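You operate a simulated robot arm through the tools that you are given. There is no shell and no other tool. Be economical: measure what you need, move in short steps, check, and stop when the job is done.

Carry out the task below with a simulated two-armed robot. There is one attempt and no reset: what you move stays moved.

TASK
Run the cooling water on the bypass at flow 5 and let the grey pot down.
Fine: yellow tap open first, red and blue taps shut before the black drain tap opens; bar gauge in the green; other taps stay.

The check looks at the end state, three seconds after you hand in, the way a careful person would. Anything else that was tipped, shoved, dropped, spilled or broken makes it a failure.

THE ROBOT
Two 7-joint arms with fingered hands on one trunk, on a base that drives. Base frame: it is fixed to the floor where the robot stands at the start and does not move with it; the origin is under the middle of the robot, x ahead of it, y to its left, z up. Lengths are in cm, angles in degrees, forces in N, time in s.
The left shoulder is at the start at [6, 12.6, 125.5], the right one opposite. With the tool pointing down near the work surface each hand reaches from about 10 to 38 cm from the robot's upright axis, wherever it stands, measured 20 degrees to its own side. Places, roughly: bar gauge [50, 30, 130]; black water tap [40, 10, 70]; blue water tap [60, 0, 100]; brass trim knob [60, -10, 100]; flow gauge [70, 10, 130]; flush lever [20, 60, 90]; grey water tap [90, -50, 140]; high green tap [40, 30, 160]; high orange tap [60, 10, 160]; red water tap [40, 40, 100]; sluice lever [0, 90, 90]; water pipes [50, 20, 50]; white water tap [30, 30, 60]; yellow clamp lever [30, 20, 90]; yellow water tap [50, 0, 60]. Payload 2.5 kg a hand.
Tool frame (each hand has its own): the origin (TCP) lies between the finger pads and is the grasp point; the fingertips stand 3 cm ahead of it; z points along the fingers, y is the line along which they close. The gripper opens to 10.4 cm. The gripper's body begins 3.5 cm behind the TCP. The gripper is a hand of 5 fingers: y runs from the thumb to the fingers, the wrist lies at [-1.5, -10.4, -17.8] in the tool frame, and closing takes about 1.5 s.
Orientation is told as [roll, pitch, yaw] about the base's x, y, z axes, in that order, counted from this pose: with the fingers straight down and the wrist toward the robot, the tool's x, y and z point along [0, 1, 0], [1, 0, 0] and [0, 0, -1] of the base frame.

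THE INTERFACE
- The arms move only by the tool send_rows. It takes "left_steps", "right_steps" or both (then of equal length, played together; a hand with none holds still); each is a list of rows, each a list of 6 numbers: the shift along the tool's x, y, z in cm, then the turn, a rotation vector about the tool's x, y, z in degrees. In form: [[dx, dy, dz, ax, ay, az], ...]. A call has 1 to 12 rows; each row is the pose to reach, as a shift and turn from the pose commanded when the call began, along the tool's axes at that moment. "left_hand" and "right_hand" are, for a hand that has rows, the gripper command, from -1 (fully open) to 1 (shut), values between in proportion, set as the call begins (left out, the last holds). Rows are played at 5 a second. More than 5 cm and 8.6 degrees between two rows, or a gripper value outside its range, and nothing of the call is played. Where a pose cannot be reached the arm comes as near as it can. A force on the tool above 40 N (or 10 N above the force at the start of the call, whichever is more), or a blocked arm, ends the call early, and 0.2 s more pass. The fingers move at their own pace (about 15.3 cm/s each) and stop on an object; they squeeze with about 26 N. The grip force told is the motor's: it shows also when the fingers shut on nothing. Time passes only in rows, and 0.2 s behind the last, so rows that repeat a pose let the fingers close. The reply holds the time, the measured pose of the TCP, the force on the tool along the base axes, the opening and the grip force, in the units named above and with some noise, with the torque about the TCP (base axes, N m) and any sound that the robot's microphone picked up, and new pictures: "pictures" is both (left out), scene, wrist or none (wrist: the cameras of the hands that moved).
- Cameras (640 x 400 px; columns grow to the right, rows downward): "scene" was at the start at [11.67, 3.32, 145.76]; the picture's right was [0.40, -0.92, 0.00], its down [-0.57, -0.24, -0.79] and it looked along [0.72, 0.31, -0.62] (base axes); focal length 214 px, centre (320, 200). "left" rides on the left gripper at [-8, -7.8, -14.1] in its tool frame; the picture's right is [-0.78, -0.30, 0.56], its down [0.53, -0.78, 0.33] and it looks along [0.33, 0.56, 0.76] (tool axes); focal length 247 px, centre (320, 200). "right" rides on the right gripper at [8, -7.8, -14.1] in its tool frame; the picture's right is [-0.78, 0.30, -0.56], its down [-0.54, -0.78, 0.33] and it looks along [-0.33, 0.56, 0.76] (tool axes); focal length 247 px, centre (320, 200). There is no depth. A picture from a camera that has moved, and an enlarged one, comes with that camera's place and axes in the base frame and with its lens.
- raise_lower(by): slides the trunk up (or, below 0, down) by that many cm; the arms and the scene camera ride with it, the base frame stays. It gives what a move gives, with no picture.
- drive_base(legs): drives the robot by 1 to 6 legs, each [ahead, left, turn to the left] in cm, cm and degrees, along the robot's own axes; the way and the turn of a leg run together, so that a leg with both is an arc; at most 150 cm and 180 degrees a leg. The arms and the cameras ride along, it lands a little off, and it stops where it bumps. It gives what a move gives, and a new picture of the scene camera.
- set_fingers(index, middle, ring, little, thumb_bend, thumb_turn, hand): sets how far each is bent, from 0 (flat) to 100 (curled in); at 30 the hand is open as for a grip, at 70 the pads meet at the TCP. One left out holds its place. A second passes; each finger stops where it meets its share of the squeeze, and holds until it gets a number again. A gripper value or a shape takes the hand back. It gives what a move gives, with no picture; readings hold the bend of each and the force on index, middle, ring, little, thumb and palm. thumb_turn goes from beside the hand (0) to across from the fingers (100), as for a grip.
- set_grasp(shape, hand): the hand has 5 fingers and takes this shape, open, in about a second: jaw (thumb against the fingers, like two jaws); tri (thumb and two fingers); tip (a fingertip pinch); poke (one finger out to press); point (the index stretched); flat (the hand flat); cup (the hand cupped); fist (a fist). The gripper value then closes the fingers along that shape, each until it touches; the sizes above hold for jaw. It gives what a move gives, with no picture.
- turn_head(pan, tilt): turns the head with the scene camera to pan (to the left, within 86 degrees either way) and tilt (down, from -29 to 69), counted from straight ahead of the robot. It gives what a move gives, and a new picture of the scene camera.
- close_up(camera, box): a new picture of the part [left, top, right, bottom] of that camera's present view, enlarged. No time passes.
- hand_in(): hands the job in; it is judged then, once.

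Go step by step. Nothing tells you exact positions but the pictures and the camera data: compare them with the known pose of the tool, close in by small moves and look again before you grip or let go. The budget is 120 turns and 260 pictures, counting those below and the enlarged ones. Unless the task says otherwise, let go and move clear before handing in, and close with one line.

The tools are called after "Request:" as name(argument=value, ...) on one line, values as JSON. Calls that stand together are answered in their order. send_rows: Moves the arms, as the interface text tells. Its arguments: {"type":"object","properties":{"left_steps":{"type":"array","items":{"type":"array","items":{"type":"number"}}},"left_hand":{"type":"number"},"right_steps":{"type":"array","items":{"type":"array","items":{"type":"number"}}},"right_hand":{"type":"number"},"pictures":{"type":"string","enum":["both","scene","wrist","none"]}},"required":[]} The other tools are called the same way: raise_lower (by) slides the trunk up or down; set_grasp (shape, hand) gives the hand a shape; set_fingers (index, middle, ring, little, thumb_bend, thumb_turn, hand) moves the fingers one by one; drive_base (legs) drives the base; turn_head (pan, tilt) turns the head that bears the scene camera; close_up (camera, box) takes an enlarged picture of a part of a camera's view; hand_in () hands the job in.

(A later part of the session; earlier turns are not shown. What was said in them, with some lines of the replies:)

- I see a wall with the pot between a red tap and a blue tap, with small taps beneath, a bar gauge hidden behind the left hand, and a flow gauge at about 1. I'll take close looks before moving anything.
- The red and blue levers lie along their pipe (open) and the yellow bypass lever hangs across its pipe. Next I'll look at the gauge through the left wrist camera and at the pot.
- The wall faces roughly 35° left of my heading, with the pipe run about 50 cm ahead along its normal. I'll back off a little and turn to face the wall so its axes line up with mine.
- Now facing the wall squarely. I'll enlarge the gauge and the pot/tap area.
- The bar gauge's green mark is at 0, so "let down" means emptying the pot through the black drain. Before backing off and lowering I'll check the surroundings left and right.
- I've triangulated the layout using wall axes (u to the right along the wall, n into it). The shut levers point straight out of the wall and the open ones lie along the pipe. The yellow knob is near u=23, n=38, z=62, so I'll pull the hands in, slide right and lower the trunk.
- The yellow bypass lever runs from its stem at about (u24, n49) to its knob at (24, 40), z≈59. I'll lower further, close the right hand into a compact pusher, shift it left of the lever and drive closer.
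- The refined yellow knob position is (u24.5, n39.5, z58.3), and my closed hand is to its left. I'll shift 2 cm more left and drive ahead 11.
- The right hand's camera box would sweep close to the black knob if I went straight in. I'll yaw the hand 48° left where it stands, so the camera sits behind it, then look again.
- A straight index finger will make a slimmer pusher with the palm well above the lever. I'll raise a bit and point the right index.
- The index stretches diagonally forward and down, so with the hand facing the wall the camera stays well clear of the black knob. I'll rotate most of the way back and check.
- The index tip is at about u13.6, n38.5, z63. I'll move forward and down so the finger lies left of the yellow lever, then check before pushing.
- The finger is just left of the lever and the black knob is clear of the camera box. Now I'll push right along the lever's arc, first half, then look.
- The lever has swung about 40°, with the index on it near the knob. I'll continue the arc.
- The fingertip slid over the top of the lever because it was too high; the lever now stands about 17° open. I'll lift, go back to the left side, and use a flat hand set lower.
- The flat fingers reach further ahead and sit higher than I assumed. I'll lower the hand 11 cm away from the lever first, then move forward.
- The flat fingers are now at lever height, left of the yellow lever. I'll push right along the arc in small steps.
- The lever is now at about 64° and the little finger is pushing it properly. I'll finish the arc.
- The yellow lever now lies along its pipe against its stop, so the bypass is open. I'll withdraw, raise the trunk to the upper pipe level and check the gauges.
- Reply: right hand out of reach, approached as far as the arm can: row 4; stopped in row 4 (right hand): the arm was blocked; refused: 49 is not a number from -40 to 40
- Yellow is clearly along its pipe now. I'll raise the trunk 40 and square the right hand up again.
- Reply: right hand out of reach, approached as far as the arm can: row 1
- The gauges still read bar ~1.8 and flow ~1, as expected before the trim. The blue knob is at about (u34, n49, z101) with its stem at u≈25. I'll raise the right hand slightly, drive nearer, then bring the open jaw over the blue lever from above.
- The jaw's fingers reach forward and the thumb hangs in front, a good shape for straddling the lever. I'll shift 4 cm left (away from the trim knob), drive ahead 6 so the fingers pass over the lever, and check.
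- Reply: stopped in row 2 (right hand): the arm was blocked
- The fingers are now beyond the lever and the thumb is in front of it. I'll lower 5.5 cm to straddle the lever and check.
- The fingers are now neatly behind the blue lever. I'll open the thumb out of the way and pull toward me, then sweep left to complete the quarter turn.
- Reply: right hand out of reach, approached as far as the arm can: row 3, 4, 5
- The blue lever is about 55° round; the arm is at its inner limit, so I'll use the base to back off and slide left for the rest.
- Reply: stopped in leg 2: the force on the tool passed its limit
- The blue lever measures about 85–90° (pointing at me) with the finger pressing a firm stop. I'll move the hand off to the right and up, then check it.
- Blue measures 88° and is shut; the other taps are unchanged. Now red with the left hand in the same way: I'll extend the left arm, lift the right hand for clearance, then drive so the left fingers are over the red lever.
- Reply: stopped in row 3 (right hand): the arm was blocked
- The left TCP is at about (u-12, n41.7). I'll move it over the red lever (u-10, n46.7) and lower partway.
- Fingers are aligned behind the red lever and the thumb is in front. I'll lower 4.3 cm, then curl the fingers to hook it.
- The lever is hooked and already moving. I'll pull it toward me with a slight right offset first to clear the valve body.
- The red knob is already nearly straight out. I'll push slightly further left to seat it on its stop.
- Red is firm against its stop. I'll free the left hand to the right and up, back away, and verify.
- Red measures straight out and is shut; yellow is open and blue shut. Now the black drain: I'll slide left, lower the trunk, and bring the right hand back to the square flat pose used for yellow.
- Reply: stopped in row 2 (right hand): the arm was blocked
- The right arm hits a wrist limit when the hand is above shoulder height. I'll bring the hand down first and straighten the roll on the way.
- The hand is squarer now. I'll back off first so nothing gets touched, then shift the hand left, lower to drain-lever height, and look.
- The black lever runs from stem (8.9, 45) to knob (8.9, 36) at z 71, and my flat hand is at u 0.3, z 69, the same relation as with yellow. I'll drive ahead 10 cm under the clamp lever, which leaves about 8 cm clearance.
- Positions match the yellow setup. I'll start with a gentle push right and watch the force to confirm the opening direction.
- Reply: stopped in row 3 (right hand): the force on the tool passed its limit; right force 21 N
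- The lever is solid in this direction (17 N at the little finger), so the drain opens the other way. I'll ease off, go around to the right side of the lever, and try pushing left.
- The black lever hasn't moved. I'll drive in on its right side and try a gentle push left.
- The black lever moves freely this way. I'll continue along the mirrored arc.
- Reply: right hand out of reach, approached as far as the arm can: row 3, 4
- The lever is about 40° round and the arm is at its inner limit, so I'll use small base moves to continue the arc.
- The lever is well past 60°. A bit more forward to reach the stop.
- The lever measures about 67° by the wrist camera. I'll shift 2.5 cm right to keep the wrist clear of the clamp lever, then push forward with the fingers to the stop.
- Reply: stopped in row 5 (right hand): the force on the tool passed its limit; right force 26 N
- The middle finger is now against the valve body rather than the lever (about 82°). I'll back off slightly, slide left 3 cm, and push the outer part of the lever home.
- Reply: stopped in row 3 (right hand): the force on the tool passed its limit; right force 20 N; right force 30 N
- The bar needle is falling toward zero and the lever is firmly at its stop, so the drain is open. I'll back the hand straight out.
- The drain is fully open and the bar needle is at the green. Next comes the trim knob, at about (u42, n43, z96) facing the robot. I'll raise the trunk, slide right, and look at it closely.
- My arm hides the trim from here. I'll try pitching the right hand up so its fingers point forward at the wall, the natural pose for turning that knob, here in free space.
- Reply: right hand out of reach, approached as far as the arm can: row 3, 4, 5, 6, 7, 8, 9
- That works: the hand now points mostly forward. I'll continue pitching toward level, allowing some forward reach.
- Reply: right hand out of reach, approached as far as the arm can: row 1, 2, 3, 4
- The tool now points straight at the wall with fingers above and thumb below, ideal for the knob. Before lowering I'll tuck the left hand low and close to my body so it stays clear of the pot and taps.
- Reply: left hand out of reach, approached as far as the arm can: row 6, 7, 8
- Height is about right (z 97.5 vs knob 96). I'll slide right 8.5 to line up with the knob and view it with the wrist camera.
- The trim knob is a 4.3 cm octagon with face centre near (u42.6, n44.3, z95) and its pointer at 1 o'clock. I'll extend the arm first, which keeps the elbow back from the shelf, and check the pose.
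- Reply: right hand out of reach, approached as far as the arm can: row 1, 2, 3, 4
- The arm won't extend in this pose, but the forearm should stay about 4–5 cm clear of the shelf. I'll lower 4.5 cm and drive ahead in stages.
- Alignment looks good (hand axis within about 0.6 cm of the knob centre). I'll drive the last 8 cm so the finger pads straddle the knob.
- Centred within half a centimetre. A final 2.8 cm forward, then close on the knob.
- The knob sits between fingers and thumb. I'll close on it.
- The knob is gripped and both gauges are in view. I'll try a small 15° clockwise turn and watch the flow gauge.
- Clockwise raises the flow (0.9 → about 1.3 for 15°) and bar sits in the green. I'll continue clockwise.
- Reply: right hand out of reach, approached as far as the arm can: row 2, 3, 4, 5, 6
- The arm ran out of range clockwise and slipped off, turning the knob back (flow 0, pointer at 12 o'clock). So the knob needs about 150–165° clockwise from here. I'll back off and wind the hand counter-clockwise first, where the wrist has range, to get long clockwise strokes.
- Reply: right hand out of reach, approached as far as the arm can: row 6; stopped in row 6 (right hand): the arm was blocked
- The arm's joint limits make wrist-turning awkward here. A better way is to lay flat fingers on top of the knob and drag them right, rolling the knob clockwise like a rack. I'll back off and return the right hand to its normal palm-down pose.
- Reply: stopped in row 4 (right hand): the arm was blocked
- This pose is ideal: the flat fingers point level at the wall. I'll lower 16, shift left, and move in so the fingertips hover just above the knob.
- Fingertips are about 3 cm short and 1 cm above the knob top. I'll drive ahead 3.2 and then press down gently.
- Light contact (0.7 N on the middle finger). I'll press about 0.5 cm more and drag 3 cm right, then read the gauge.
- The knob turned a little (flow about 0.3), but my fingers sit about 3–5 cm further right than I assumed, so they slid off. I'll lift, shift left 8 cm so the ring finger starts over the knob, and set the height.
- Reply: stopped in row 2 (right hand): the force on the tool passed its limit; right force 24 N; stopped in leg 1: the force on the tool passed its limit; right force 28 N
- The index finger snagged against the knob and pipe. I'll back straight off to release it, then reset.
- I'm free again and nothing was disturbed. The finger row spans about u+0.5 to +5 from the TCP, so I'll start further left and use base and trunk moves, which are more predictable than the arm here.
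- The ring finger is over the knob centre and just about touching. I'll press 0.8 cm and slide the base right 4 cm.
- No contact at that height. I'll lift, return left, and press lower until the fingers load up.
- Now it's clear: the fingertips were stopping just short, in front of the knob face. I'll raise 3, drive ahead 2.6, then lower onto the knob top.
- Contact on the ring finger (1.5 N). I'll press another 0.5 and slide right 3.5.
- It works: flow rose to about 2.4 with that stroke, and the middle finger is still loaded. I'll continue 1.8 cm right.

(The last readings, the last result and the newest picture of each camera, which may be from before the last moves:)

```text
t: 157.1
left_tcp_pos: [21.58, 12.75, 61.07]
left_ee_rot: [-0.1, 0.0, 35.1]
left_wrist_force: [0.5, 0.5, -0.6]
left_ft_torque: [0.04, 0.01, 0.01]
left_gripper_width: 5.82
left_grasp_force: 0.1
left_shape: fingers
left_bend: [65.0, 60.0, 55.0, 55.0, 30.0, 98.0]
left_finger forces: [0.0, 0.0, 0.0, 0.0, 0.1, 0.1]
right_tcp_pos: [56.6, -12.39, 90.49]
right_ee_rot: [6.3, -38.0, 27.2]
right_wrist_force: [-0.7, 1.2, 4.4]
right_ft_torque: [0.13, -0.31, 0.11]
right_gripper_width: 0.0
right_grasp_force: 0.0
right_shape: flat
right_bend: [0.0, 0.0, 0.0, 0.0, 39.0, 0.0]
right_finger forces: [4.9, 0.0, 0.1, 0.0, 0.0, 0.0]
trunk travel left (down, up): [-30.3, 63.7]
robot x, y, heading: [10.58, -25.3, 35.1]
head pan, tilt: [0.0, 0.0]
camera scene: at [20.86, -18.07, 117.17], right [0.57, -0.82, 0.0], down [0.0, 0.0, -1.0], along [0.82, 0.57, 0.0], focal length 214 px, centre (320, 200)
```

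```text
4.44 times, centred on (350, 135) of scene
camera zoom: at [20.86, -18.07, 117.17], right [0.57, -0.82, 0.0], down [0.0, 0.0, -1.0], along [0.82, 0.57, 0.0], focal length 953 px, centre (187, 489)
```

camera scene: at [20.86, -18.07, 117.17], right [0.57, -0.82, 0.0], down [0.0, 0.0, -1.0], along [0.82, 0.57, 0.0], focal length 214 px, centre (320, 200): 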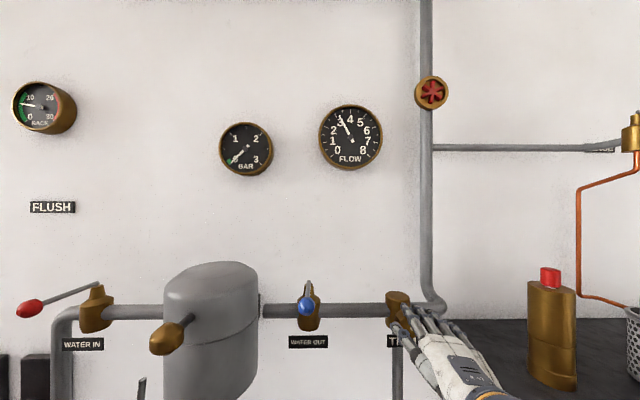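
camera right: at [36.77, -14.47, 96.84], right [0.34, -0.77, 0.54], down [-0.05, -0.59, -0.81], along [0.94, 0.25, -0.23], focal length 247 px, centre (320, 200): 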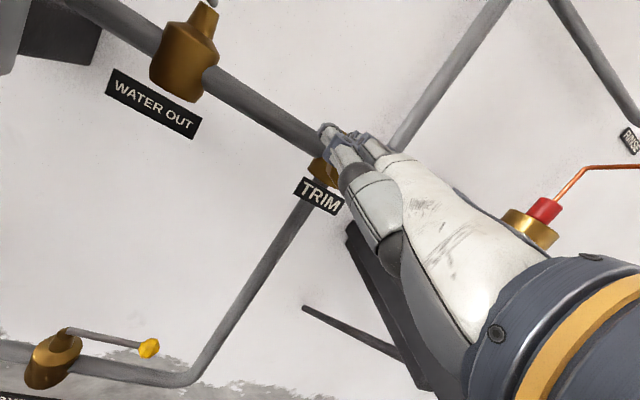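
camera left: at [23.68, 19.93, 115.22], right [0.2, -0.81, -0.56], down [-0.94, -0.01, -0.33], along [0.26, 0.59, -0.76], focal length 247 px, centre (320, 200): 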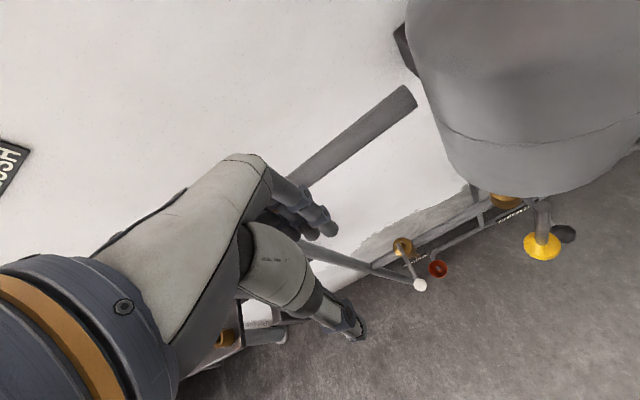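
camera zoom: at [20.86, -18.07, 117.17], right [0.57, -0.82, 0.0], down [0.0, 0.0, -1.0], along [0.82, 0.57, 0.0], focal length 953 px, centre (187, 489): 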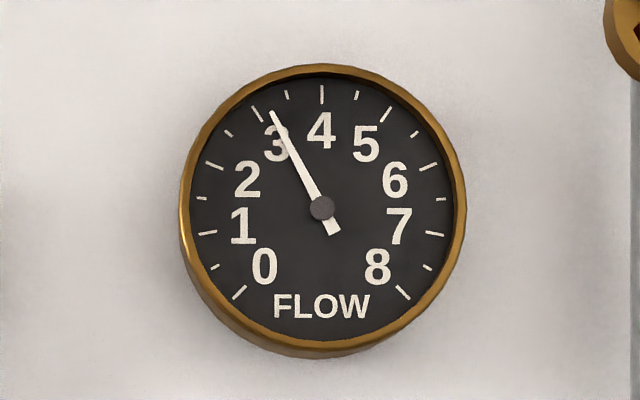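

Flow is about 3.2. I'll lift off, return left 5.2 cm, and repeat a shorter stroke.

Request:
raise_lower(by=1.5)

Request:
drive_base(legs=[[0, 5.2, 0]])

Request:
raise_lower(by=-1.5)

Request:
drive_base(legs=[[0, -1.8, 0]])

Request:
close_up(camera="scene", box=[300, 90, 420, 190])

```text
t: 157.8
left_tcp_pos: [21.67, 12.64, 62.64]
left_ee_rot: [-0.2, 0.0, 35.1]
left_wrist_force: [-0.1, 1.1, 1.0]
left_ft_torque: [0.0, 0.01, 0.01]
left_gripper_width: 5.8
left_grasp_force: 0.0
left_shape: fingers
left_bend: [65.0, 60.0, 55.0, 55.0, 30.0, 98.0]
left_finger forces: [0.0, 0.1, 0.0, 0.0, 0.0, 0.0]
right_tcp_pos: [56.64, -12.34, 91.99]
right_ee_rot: [6.4, -38.0, 27.2]
right_wrist_force: [0.7, 0.0, 0.6]
right_ft_torque: [-0.01, 0.01, 0.02]
right_gripper_width: 0.0
right_grasp_force: 0.2
right_shape: flat
right_bend: [0.0, 0.0, 0.0, 0.0, 39.0, 0.0]
right_finger forces: [0.1, 0.0, 0.0, 0.0, 0.0, 0.1]
trunk travel left (down, up): [-31.8, 62.2]
robot x, y, heading: [10.79, -25.35, 35.3]
head pan, tilt: [0.0, 0.0]
```

```text
t: 158.7
left_tcp_pos: [18.63, 16.84, 62.65]
left_ee_rot: [-0.1, 0.0, 35.2]
left_wrist_force: [0.3, -0.6, 0.2]
left_ft_torque: [0.0, -0.01, 0.02]
left_gripper_width: 5.83
left_grasp_force: 0.1
left_shape: fingers
left_bend: [65.0, 60.0, 55.0, 55.0, 30.0, 98.0]
left_finger forces: [0.0, 0.1, 0.0, 0.0, 0.0, 0.1]
right_tcp_pos: [53.6, -8.16, 92.07]
right_ee_rot: [6.3, -38.1, 27.3]
right_wrist_force: [0.4, -0.6, 0.5]
right_ft_torque: [-0.01, -0.01, 0.0]
right_gripper_width: 0.0
right_grasp_force: 0.1
right_shape: flat
right_bend: [0.0, 0.0, 0.0, 0.0, 39.0, 0.0]
right_finger forces: [0.0, 0.0, 0.0, 0.1, 0.0, 0.0]
trunk travel left (down, up): [-31.8, 62.2]
robot x, y, heading: [7.71, -21.34, 35.1]
head pan, tilt: [0.0, 0.0]
camera scene: at [17.93, -13.82, 118.66], right [0.57, -0.82, 0.0], down [0.0, 0.0, -1.0], along [0.82, 0.57, 0.0], focal length 214 px, centre (320, 200)
```

scene: 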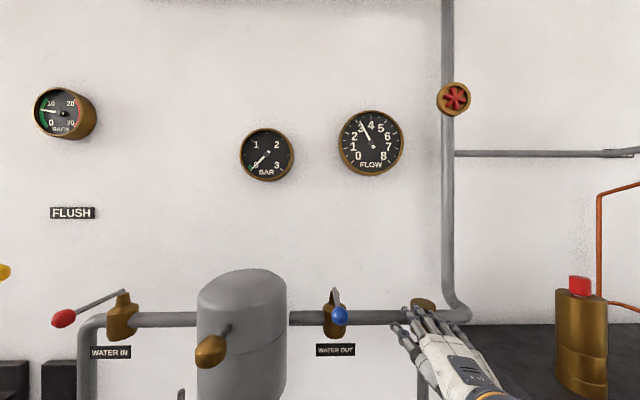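

```text
t: 159.3
left_tcp_pos: [18.55, 16.79, 61.18]
left_ee_rot: [-0.1, 0.1, 35.1]
left_wrist_force: [-0.3, -0.4, -0.1]
left_ft_torque: [0.01, -0.01, 0.0]
left_gripper_width: 5.83
left_grasp_force: 0.0
left_shape: fingers
left_bend: [65.0, 60.0, 55.0, 55.0, 30.0, 98.0]
left_finger forces: [0.0, 0.0, 0.0, 0.0, 0.0, 0.0]
right_tcp_pos: [53.48, -8.11, 90.68]
right_ee_rot: [6.4, -38.3, 27.1]
right_wrist_force: [0.3, 0.0, 4.8]
right_ft_torque: [0.0, -0.38, 0.01]
right_gripper_width: 0.01
right_grasp_force: 0.1
right_shape: flat
right_bend: [0.0, 0.0, 0.0, 0.0, 39.0, 0.0]
right_finger forces: [0.0, 0.0, 3.9, 0.0, 0.0, 0.0]
trunk travel left (down, up): [-30.3, 63.7]
robot x, y, heading: [7.71, -21.39, 34.8]
head pan, tilt: [0.0, 0.0]
```

```text
t: 160.1
left_tcp_pos: [19.63, 15.39, 61.29]
left_ee_rot: [-0.2, 0.0, 35.1]
left_wrist_force: [0.9, 0.6, 0.1]
left_ft_torque: [-0.01, 0.01, -0.01]
left_gripper_width: 5.82
left_grasp_force: 0.0
left_shape: fingers
left_bend: [65.0, 60.0, 55.0, 55.0, 30.0, 98.0]
left_finger forces: [0.1, 0.1, 0.0, 0.0, 0.0, 0.0]
right_tcp_pos: [54.65, -9.59, 90.69]
right_ee_rot: [6.3, -38.2, 27.1]
right_wrist_force: [1.2, -0.3, 5.9]
right_ft_torque: [0.06, -0.43, -0.03]
right_gripper_width: 0.0
right_grasp_force: 0.2
right_shape: flat
right_bend: [0.0, 0.0, 0.0, 0.0, 39.0, 0.0]
right_finger forces: [0.0, 1.3, 5.0, 0.0, 0.0, 0.0]
trunk travel left (down, up): [-30.3, 63.7]
robot x, y, heading: [8.98, -22.44, 35.2]
head pan, tilt: [0.0, 0.0]
camera scene: at [18.91, -15.29, 117.17], right [0.57, -0.82, 0.0], down [0.0, 0.0, -1.0], along [0.82, 0.57, 0.0], focal length 214 px, centre (320, 200)
```

scene: 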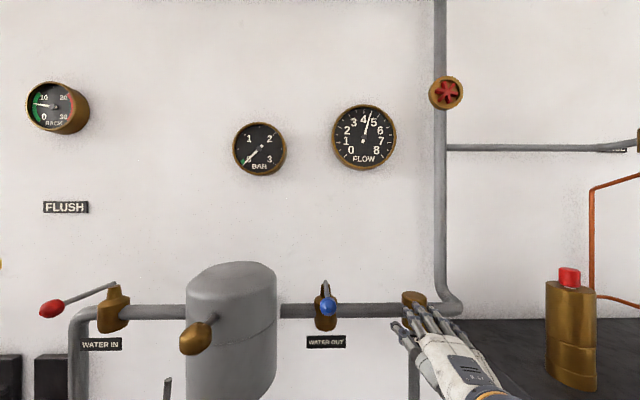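

```text
4.00 times, centred on (360, 140) of scene
camera zoom: at [18.91, -15.29, 117.17], right [0.57, -0.82, 0.0], down [0.0, 0.0, -1.0], along [0.82, 0.57, 0.0], focal length 858 px, centre (160, 440)
```

zoom: 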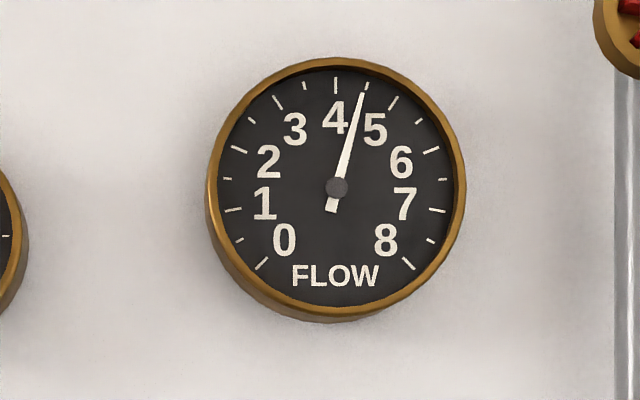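

Flow is about 4.45. One more small slide of about 0.8 cm.

Request:
drive_base(legs=[[0, -0.75, 0]])

Request:
close_up(camera="scene", box=[310, 90, 410, 180])

```text
t: 160.8
left_tcp_pos: [20.11, 14.82, 61.2]
left_ee_rot: [-0.1, 0.1, 35.0]
left_wrist_force: [-0.2, -0.4, -0.7]
left_ft_torque: [-0.01, -0.04, 0.03]
left_gripper_width: 5.82
left_grasp_force: 0.1
left_shape: fingers
left_bend: [65.0, 60.0, 55.0, 55.0, 30.0, 98.0]
left_finger forces: [0.0, 0.0, 0.0, 0.0, 0.1, 0.0]
right_tcp_pos: [55.08, -10.23, 90.54]
right_ee_rot: [6.3, -38.3, 27.0]
right_wrist_force: [0.4, -0.1, 5.5]
right_ft_torque: [0.06, -0.34, 0.0]
right_gripper_width: 0.0
right_grasp_force: 0.1
right_shape: flat
right_bend: [0.0, 0.0, 0.0, 0.0, 39.0, 0.0]
right_finger forces: [0.1, 3.2, 2.0, 0.0, 0.1, 0.0]
trunk travel left (down, up): [-30.3, 63.7]
robot x, y, heading: [8.88, -23.19, 35.1]
head pan, tilt: [0.0, 0.0]
camera scene: at [19.35, -15.9, 117.17], right [0.57, -0.82, 0.0], down [0.0, 0.0, -1.0], along [0.82, 0.57, 0.0], focal length 214 px, centre (320, 200)
```

scene: 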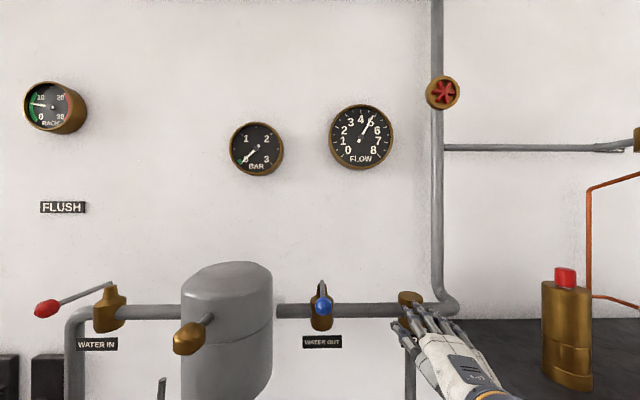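

```text
4.44 times, centred on (360, 135) of scene
camera zoom: at [19.35, -15.9, 117.17], right [0.57, -0.82, 0.0], down [0.0, 0.0, -1.0], along [0.82, 0.57, 0.0], focal length 953 px, centre (142, 489)
```

zoom: 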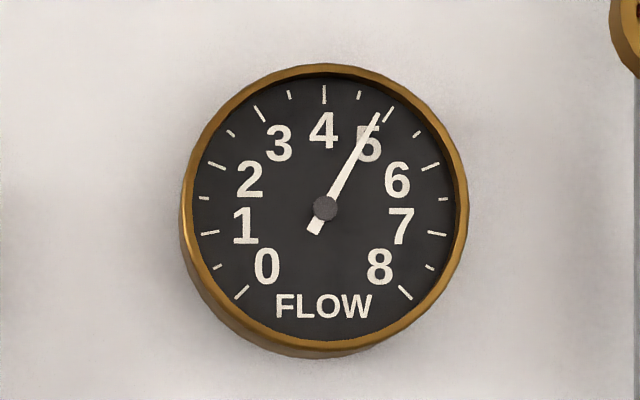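

Flow reads about 4.87, just shy of the 5 tick. One tiny nudge.

Request:
drive_base(legs=[[0, -0.2, 0]])

Request:
close_up(camera="scene", box=[310, 90, 410, 180])

```text
t: 161.5
left_tcp_pos: [20.25, 14.54, 61.15]
left_ee_rot: [-0.1, 0.0, 35.1]
left_wrist_force: [-0.5, 0.0, 1.4]
left_ft_torque: [-0.02, 0.03, 0.0]
left_gripper_width: 5.81
left_grasp_force: 0.1
left_shape: fingers
left_bend: [65.0, 60.0, 55.0, 55.0, 30.0, 98.0]
left_finger forces: [0.1, 0.0, 0.1, 0.0, 0.0, 0.1]
right_tcp_pos: [55.13, -10.49, 90.6]
right_ee_rot: [6.4, -38.3, 27.1]
right_wrist_force: [-1.3, 1.8, 4.8]
right_ft_torque: [0.0, -0.33, 0.1]
right_gripper_width: 0.03
right_grasp_force: 0.0
right_shape: flat
right_bend: [0.0, 0.0, 0.0, 0.0, 39.0, 0.0]
right_finger forces: [0.0, 2.9, 0.8, 0.0, 0.0, 0.0]
trunk travel left (down, up): [-30.3, 63.7]
robot x, y, heading: [9.13, -23.19, 35.2]
head pan, tilt: [0.0, 0.0]
camera scene: at [19.46, -16.05, 117.17], right [0.57, -0.82, 0.0], down [0.0, 0.0, -1.0], along [0.82, 0.57, 0.0], focal length 214 px, centre (320, 200)
```

scene: 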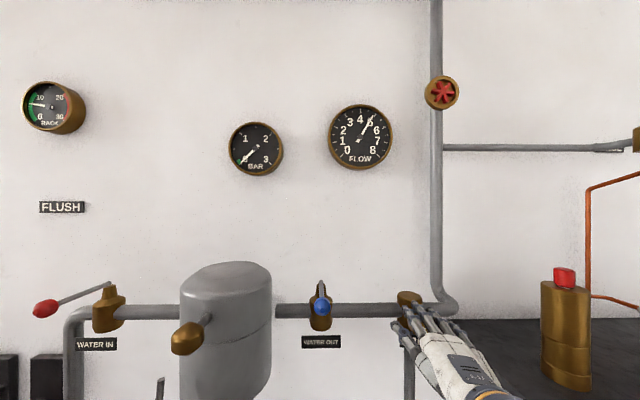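

```text
4.44 times, centred on (360, 135) of scene
camera zoom: at [19.46, -16.05, 117.17], right [0.57, -0.82, 0.0], down [0.0, 0.0, -1.0], along [0.82, 0.57, 0.0], focal length 953 px, centre (142, 489)
```

zoom: 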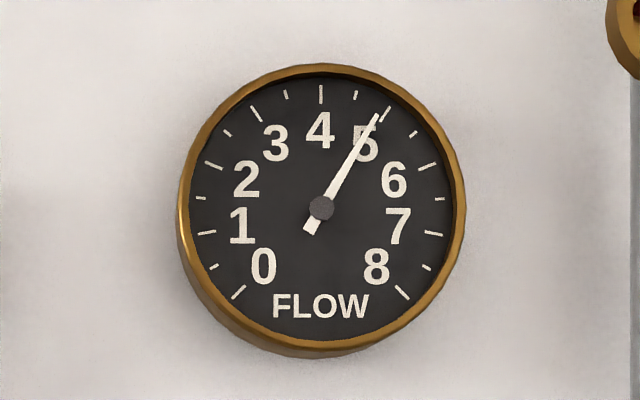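

Flow reads about 4.95. I'll lift straight off and verify it holds.

Request:
raise_lower(by=2.5)

Request:
close_up(camera="scene", box=[310, 100, 410, 190])

```text
t: 162.2
left_tcp_pos: [20.19, 14.62, 63.61]
left_ee_rot: [-0.1, 0.0, 35.0]
left_wrist_force: [-0.5, 0.2, 0.2]
left_ft_torque: [-0.02, 0.01, -0.02]
left_gripper_width: 5.82
left_grasp_force: 0.0
left_shape: fingers
left_bend: [65.0, 60.0, 55.0, 55.0, 30.0, 98.0]
left_finger forces: [0.1, 0.0, 0.0, 0.1, 0.0, 0.1]
right_tcp_pos: [55.35, -10.41, 93.07]
right_ee_rot: [6.3, -38.3, 27.1]
right_wrist_force: [0.5, 0.2, -0.1]
right_ft_torque: [-0.01, 0.02, 0.02]
right_gripper_width: 0.01
right_grasp_force: 0.1
right_shape: flat
right_bend: [0.0, 0.0, 0.0, 0.0, 39.0, 0.0]
right_finger forces: [0.0, 0.0, 0.0, 0.0, 0.1, 0.0]
trunk travel left (down, up): [-32.8, 61.2]
robot x, y, heading: [8.95, -23.21, 35.4]
head pan, tilt: [0.0, 0.0]
```

```text
4.44 times, centred on (360, 145) of scene
camera zoom: at [19.5, -16.05, 119.66], right [0.57, -0.82, 0.0], down [0.0, 0.0, -1.0], along [0.82, 0.57, 0.0], focal length 953 px, centre (142, 444)
```

zoom: 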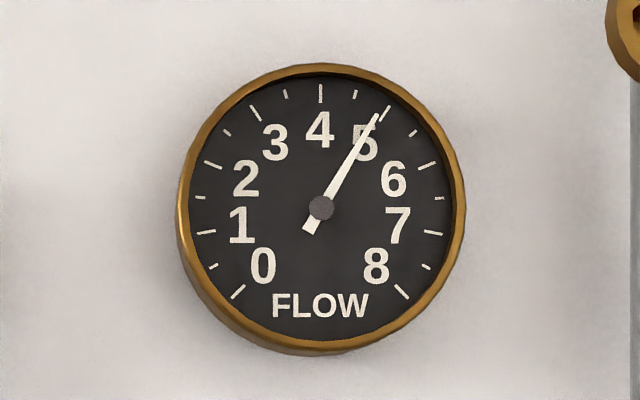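

Flow holds at about 4.95. I'll back well clear and check all taps and gauges once more.

Request:
drive_base(legs=[[-13, 0, 0]])

Request:
turn_head(pan=25, tilt=15)

Request:
close_up(camera="scene", box=[160, 150, 480, 350])

Request:
close_up(camera="scene", box=[260, 60, 420, 160])

```text
t: 163.5
left_tcp_pos: [9.53, 7.16, 63.52]
left_ee_rot: [-0.2, 0.0, 35.1]
left_wrist_force: [0.5, 0.4, -0.2]
left_ft_torque: [-0.01, 0.0, 0.01]
left_gripper_width: 5.81
left_grasp_force: 0.1
left_shape: fingers
left_bend: [65.0, 60.0, 55.0, 55.0, 30.0, 98.0]
left_finger forces: [0.0, 0.1, 0.0, 0.0, 0.0, 0.0]
right_tcp_pos: [44.61, -17.85, 93.08]
right_ee_rot: [6.2, -38.2, 27.1]
right_wrist_force: [0.1, 0.4, -0.4]
right_ft_torque: [0.01, 0.01, 0.04]
right_gripper_width: 0.0
right_grasp_force: 0.0
right_shape: flat
right_bend: [0.0, 0.0, 0.0, 0.0, 39.0, 0.0]
right_finger forces: [0.0, 0.0, 0.0, 0.0, 0.0, 0.1]
trunk travel left (down, up): [-32.8, 61.2]
robot x, y, heading: [-1.61, -30.91, 35.1]
head pan, tilt: [0.0, 0.0]
camera scene: at [8.85, -23.53, 119.66], right [0.57, -0.82, 0.0], down [0.0, 0.0, -1.0], along [0.82, 0.57, 0.0], focal length 214 px, centre (320, 200)
```

scene: 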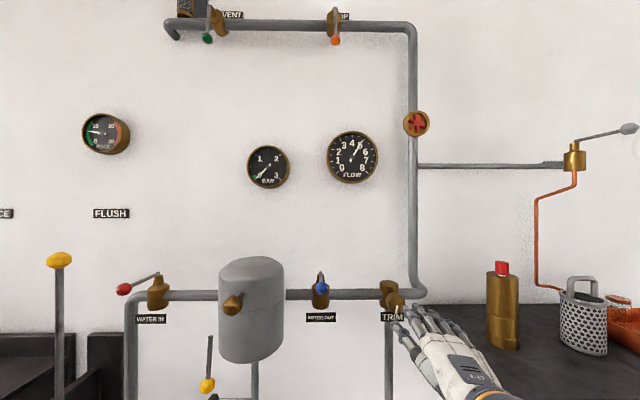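

```text
t: 164.4
left_tcp_pos: [9.49, 7.19, 63.61]
left_ee_rot: [-0.1, -0.1, 35.0]
left_wrist_force: [-0.1, 0.3, 0.3]
left_ft_torque: [0.02, 0.01, 0.0]
left_gripper_width: 5.81
left_grasp_force: 0.0
left_shape: fingers
left_bend: [65.0, 60.0, 55.0, 55.0, 30.0, 98.0]
left_finger forces: [0.0, 0.0, 0.0, 0.0, 0.0, 0.0]
right_tcp_pos: [44.53, -17.78, 93.09]
right_ee_rot: [6.3, -38.3, 27.1]
right_wrist_force: [0.2, 0.6, 0.4]
right_ft_torque: [0.0, -0.07, 0.02]
right_gripper_width: 0.03
right_grasp_force: 0.1
right_shape: flat
right_bend: [0.0, 0.0, 0.0, 0.0, 39.0, 0.0]
right_finger forces: [0.1, 0.0, 0.0, 0.0, 0.0, 0.0]
trunk travel left (down, up): [-32.8, 61.2]
robot x, y, heading: [-1.88, -30.76, 35.1]
head pan, tilt: [25.0, 15.0]
camera scene: at [6.15, -20.61, 117.25], right [0.87, -0.5, 0.0], down [-0.13, -0.22, -0.97], along [0.48, 0.84, -0.26], focal length 214 px, centre (320, 200)
```

scene: 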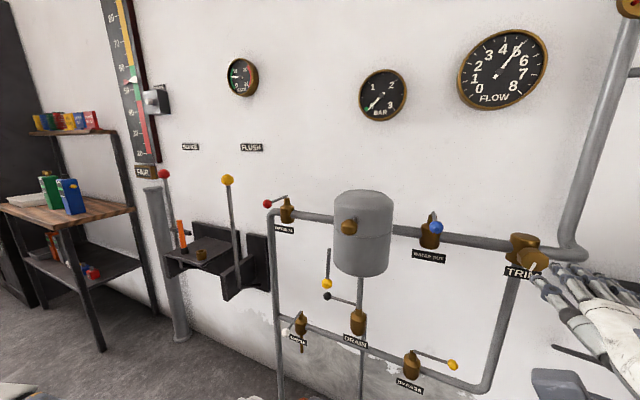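

```text
2.00 times, centred on (320, 250) of scene
camera zoom: at [6.15, -20.61, 117.25], right [0.87, -0.5, 0.0], down [-0.13, -0.22, -0.97], along [0.48, 0.84, -0.26], focal length 429 px, centre (320, 100)
```

zoom: 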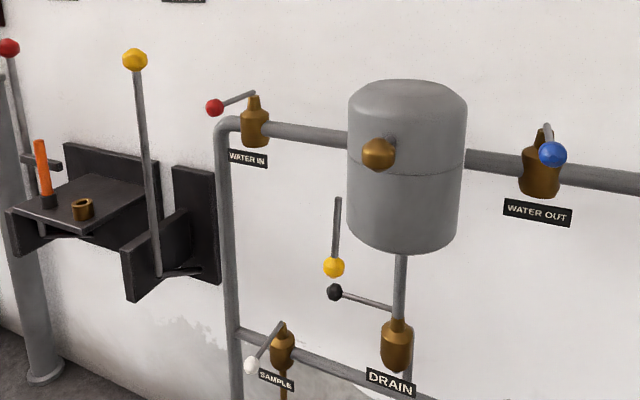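

```text
4.00 times, centred on (340, 110) of scene
camera zoom: at [6.15, -20.61, 117.25], right [0.87, -0.5, 0.0], down [-0.13, -0.22, -0.97], along [0.48, 0.84, -0.26], focal length 858 px, centre (240, 560)
```

zoom: 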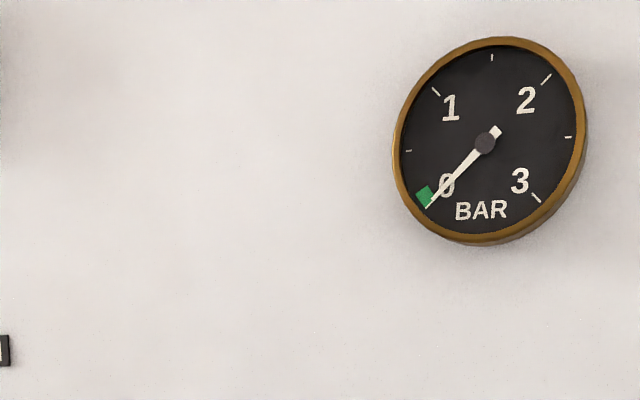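

Yellow is open and red and blue are shut. Black is open, bar is at zero in the green band, flow reads about 5, and the other taps and the clamp are untouched. Both hands are clear, so I'm handing in.

Request:
hand_in()

```text
The job is handed in.
```

The cooling water is on the bypass at about flow 5 (it reads about 4.95), and the grey pot is drained, with the bar gauge at zero on the edge of the green. The taps were turned in your order: yellow open, red and blue shut, then black open. The other taps and the clamp lever look unchanged.
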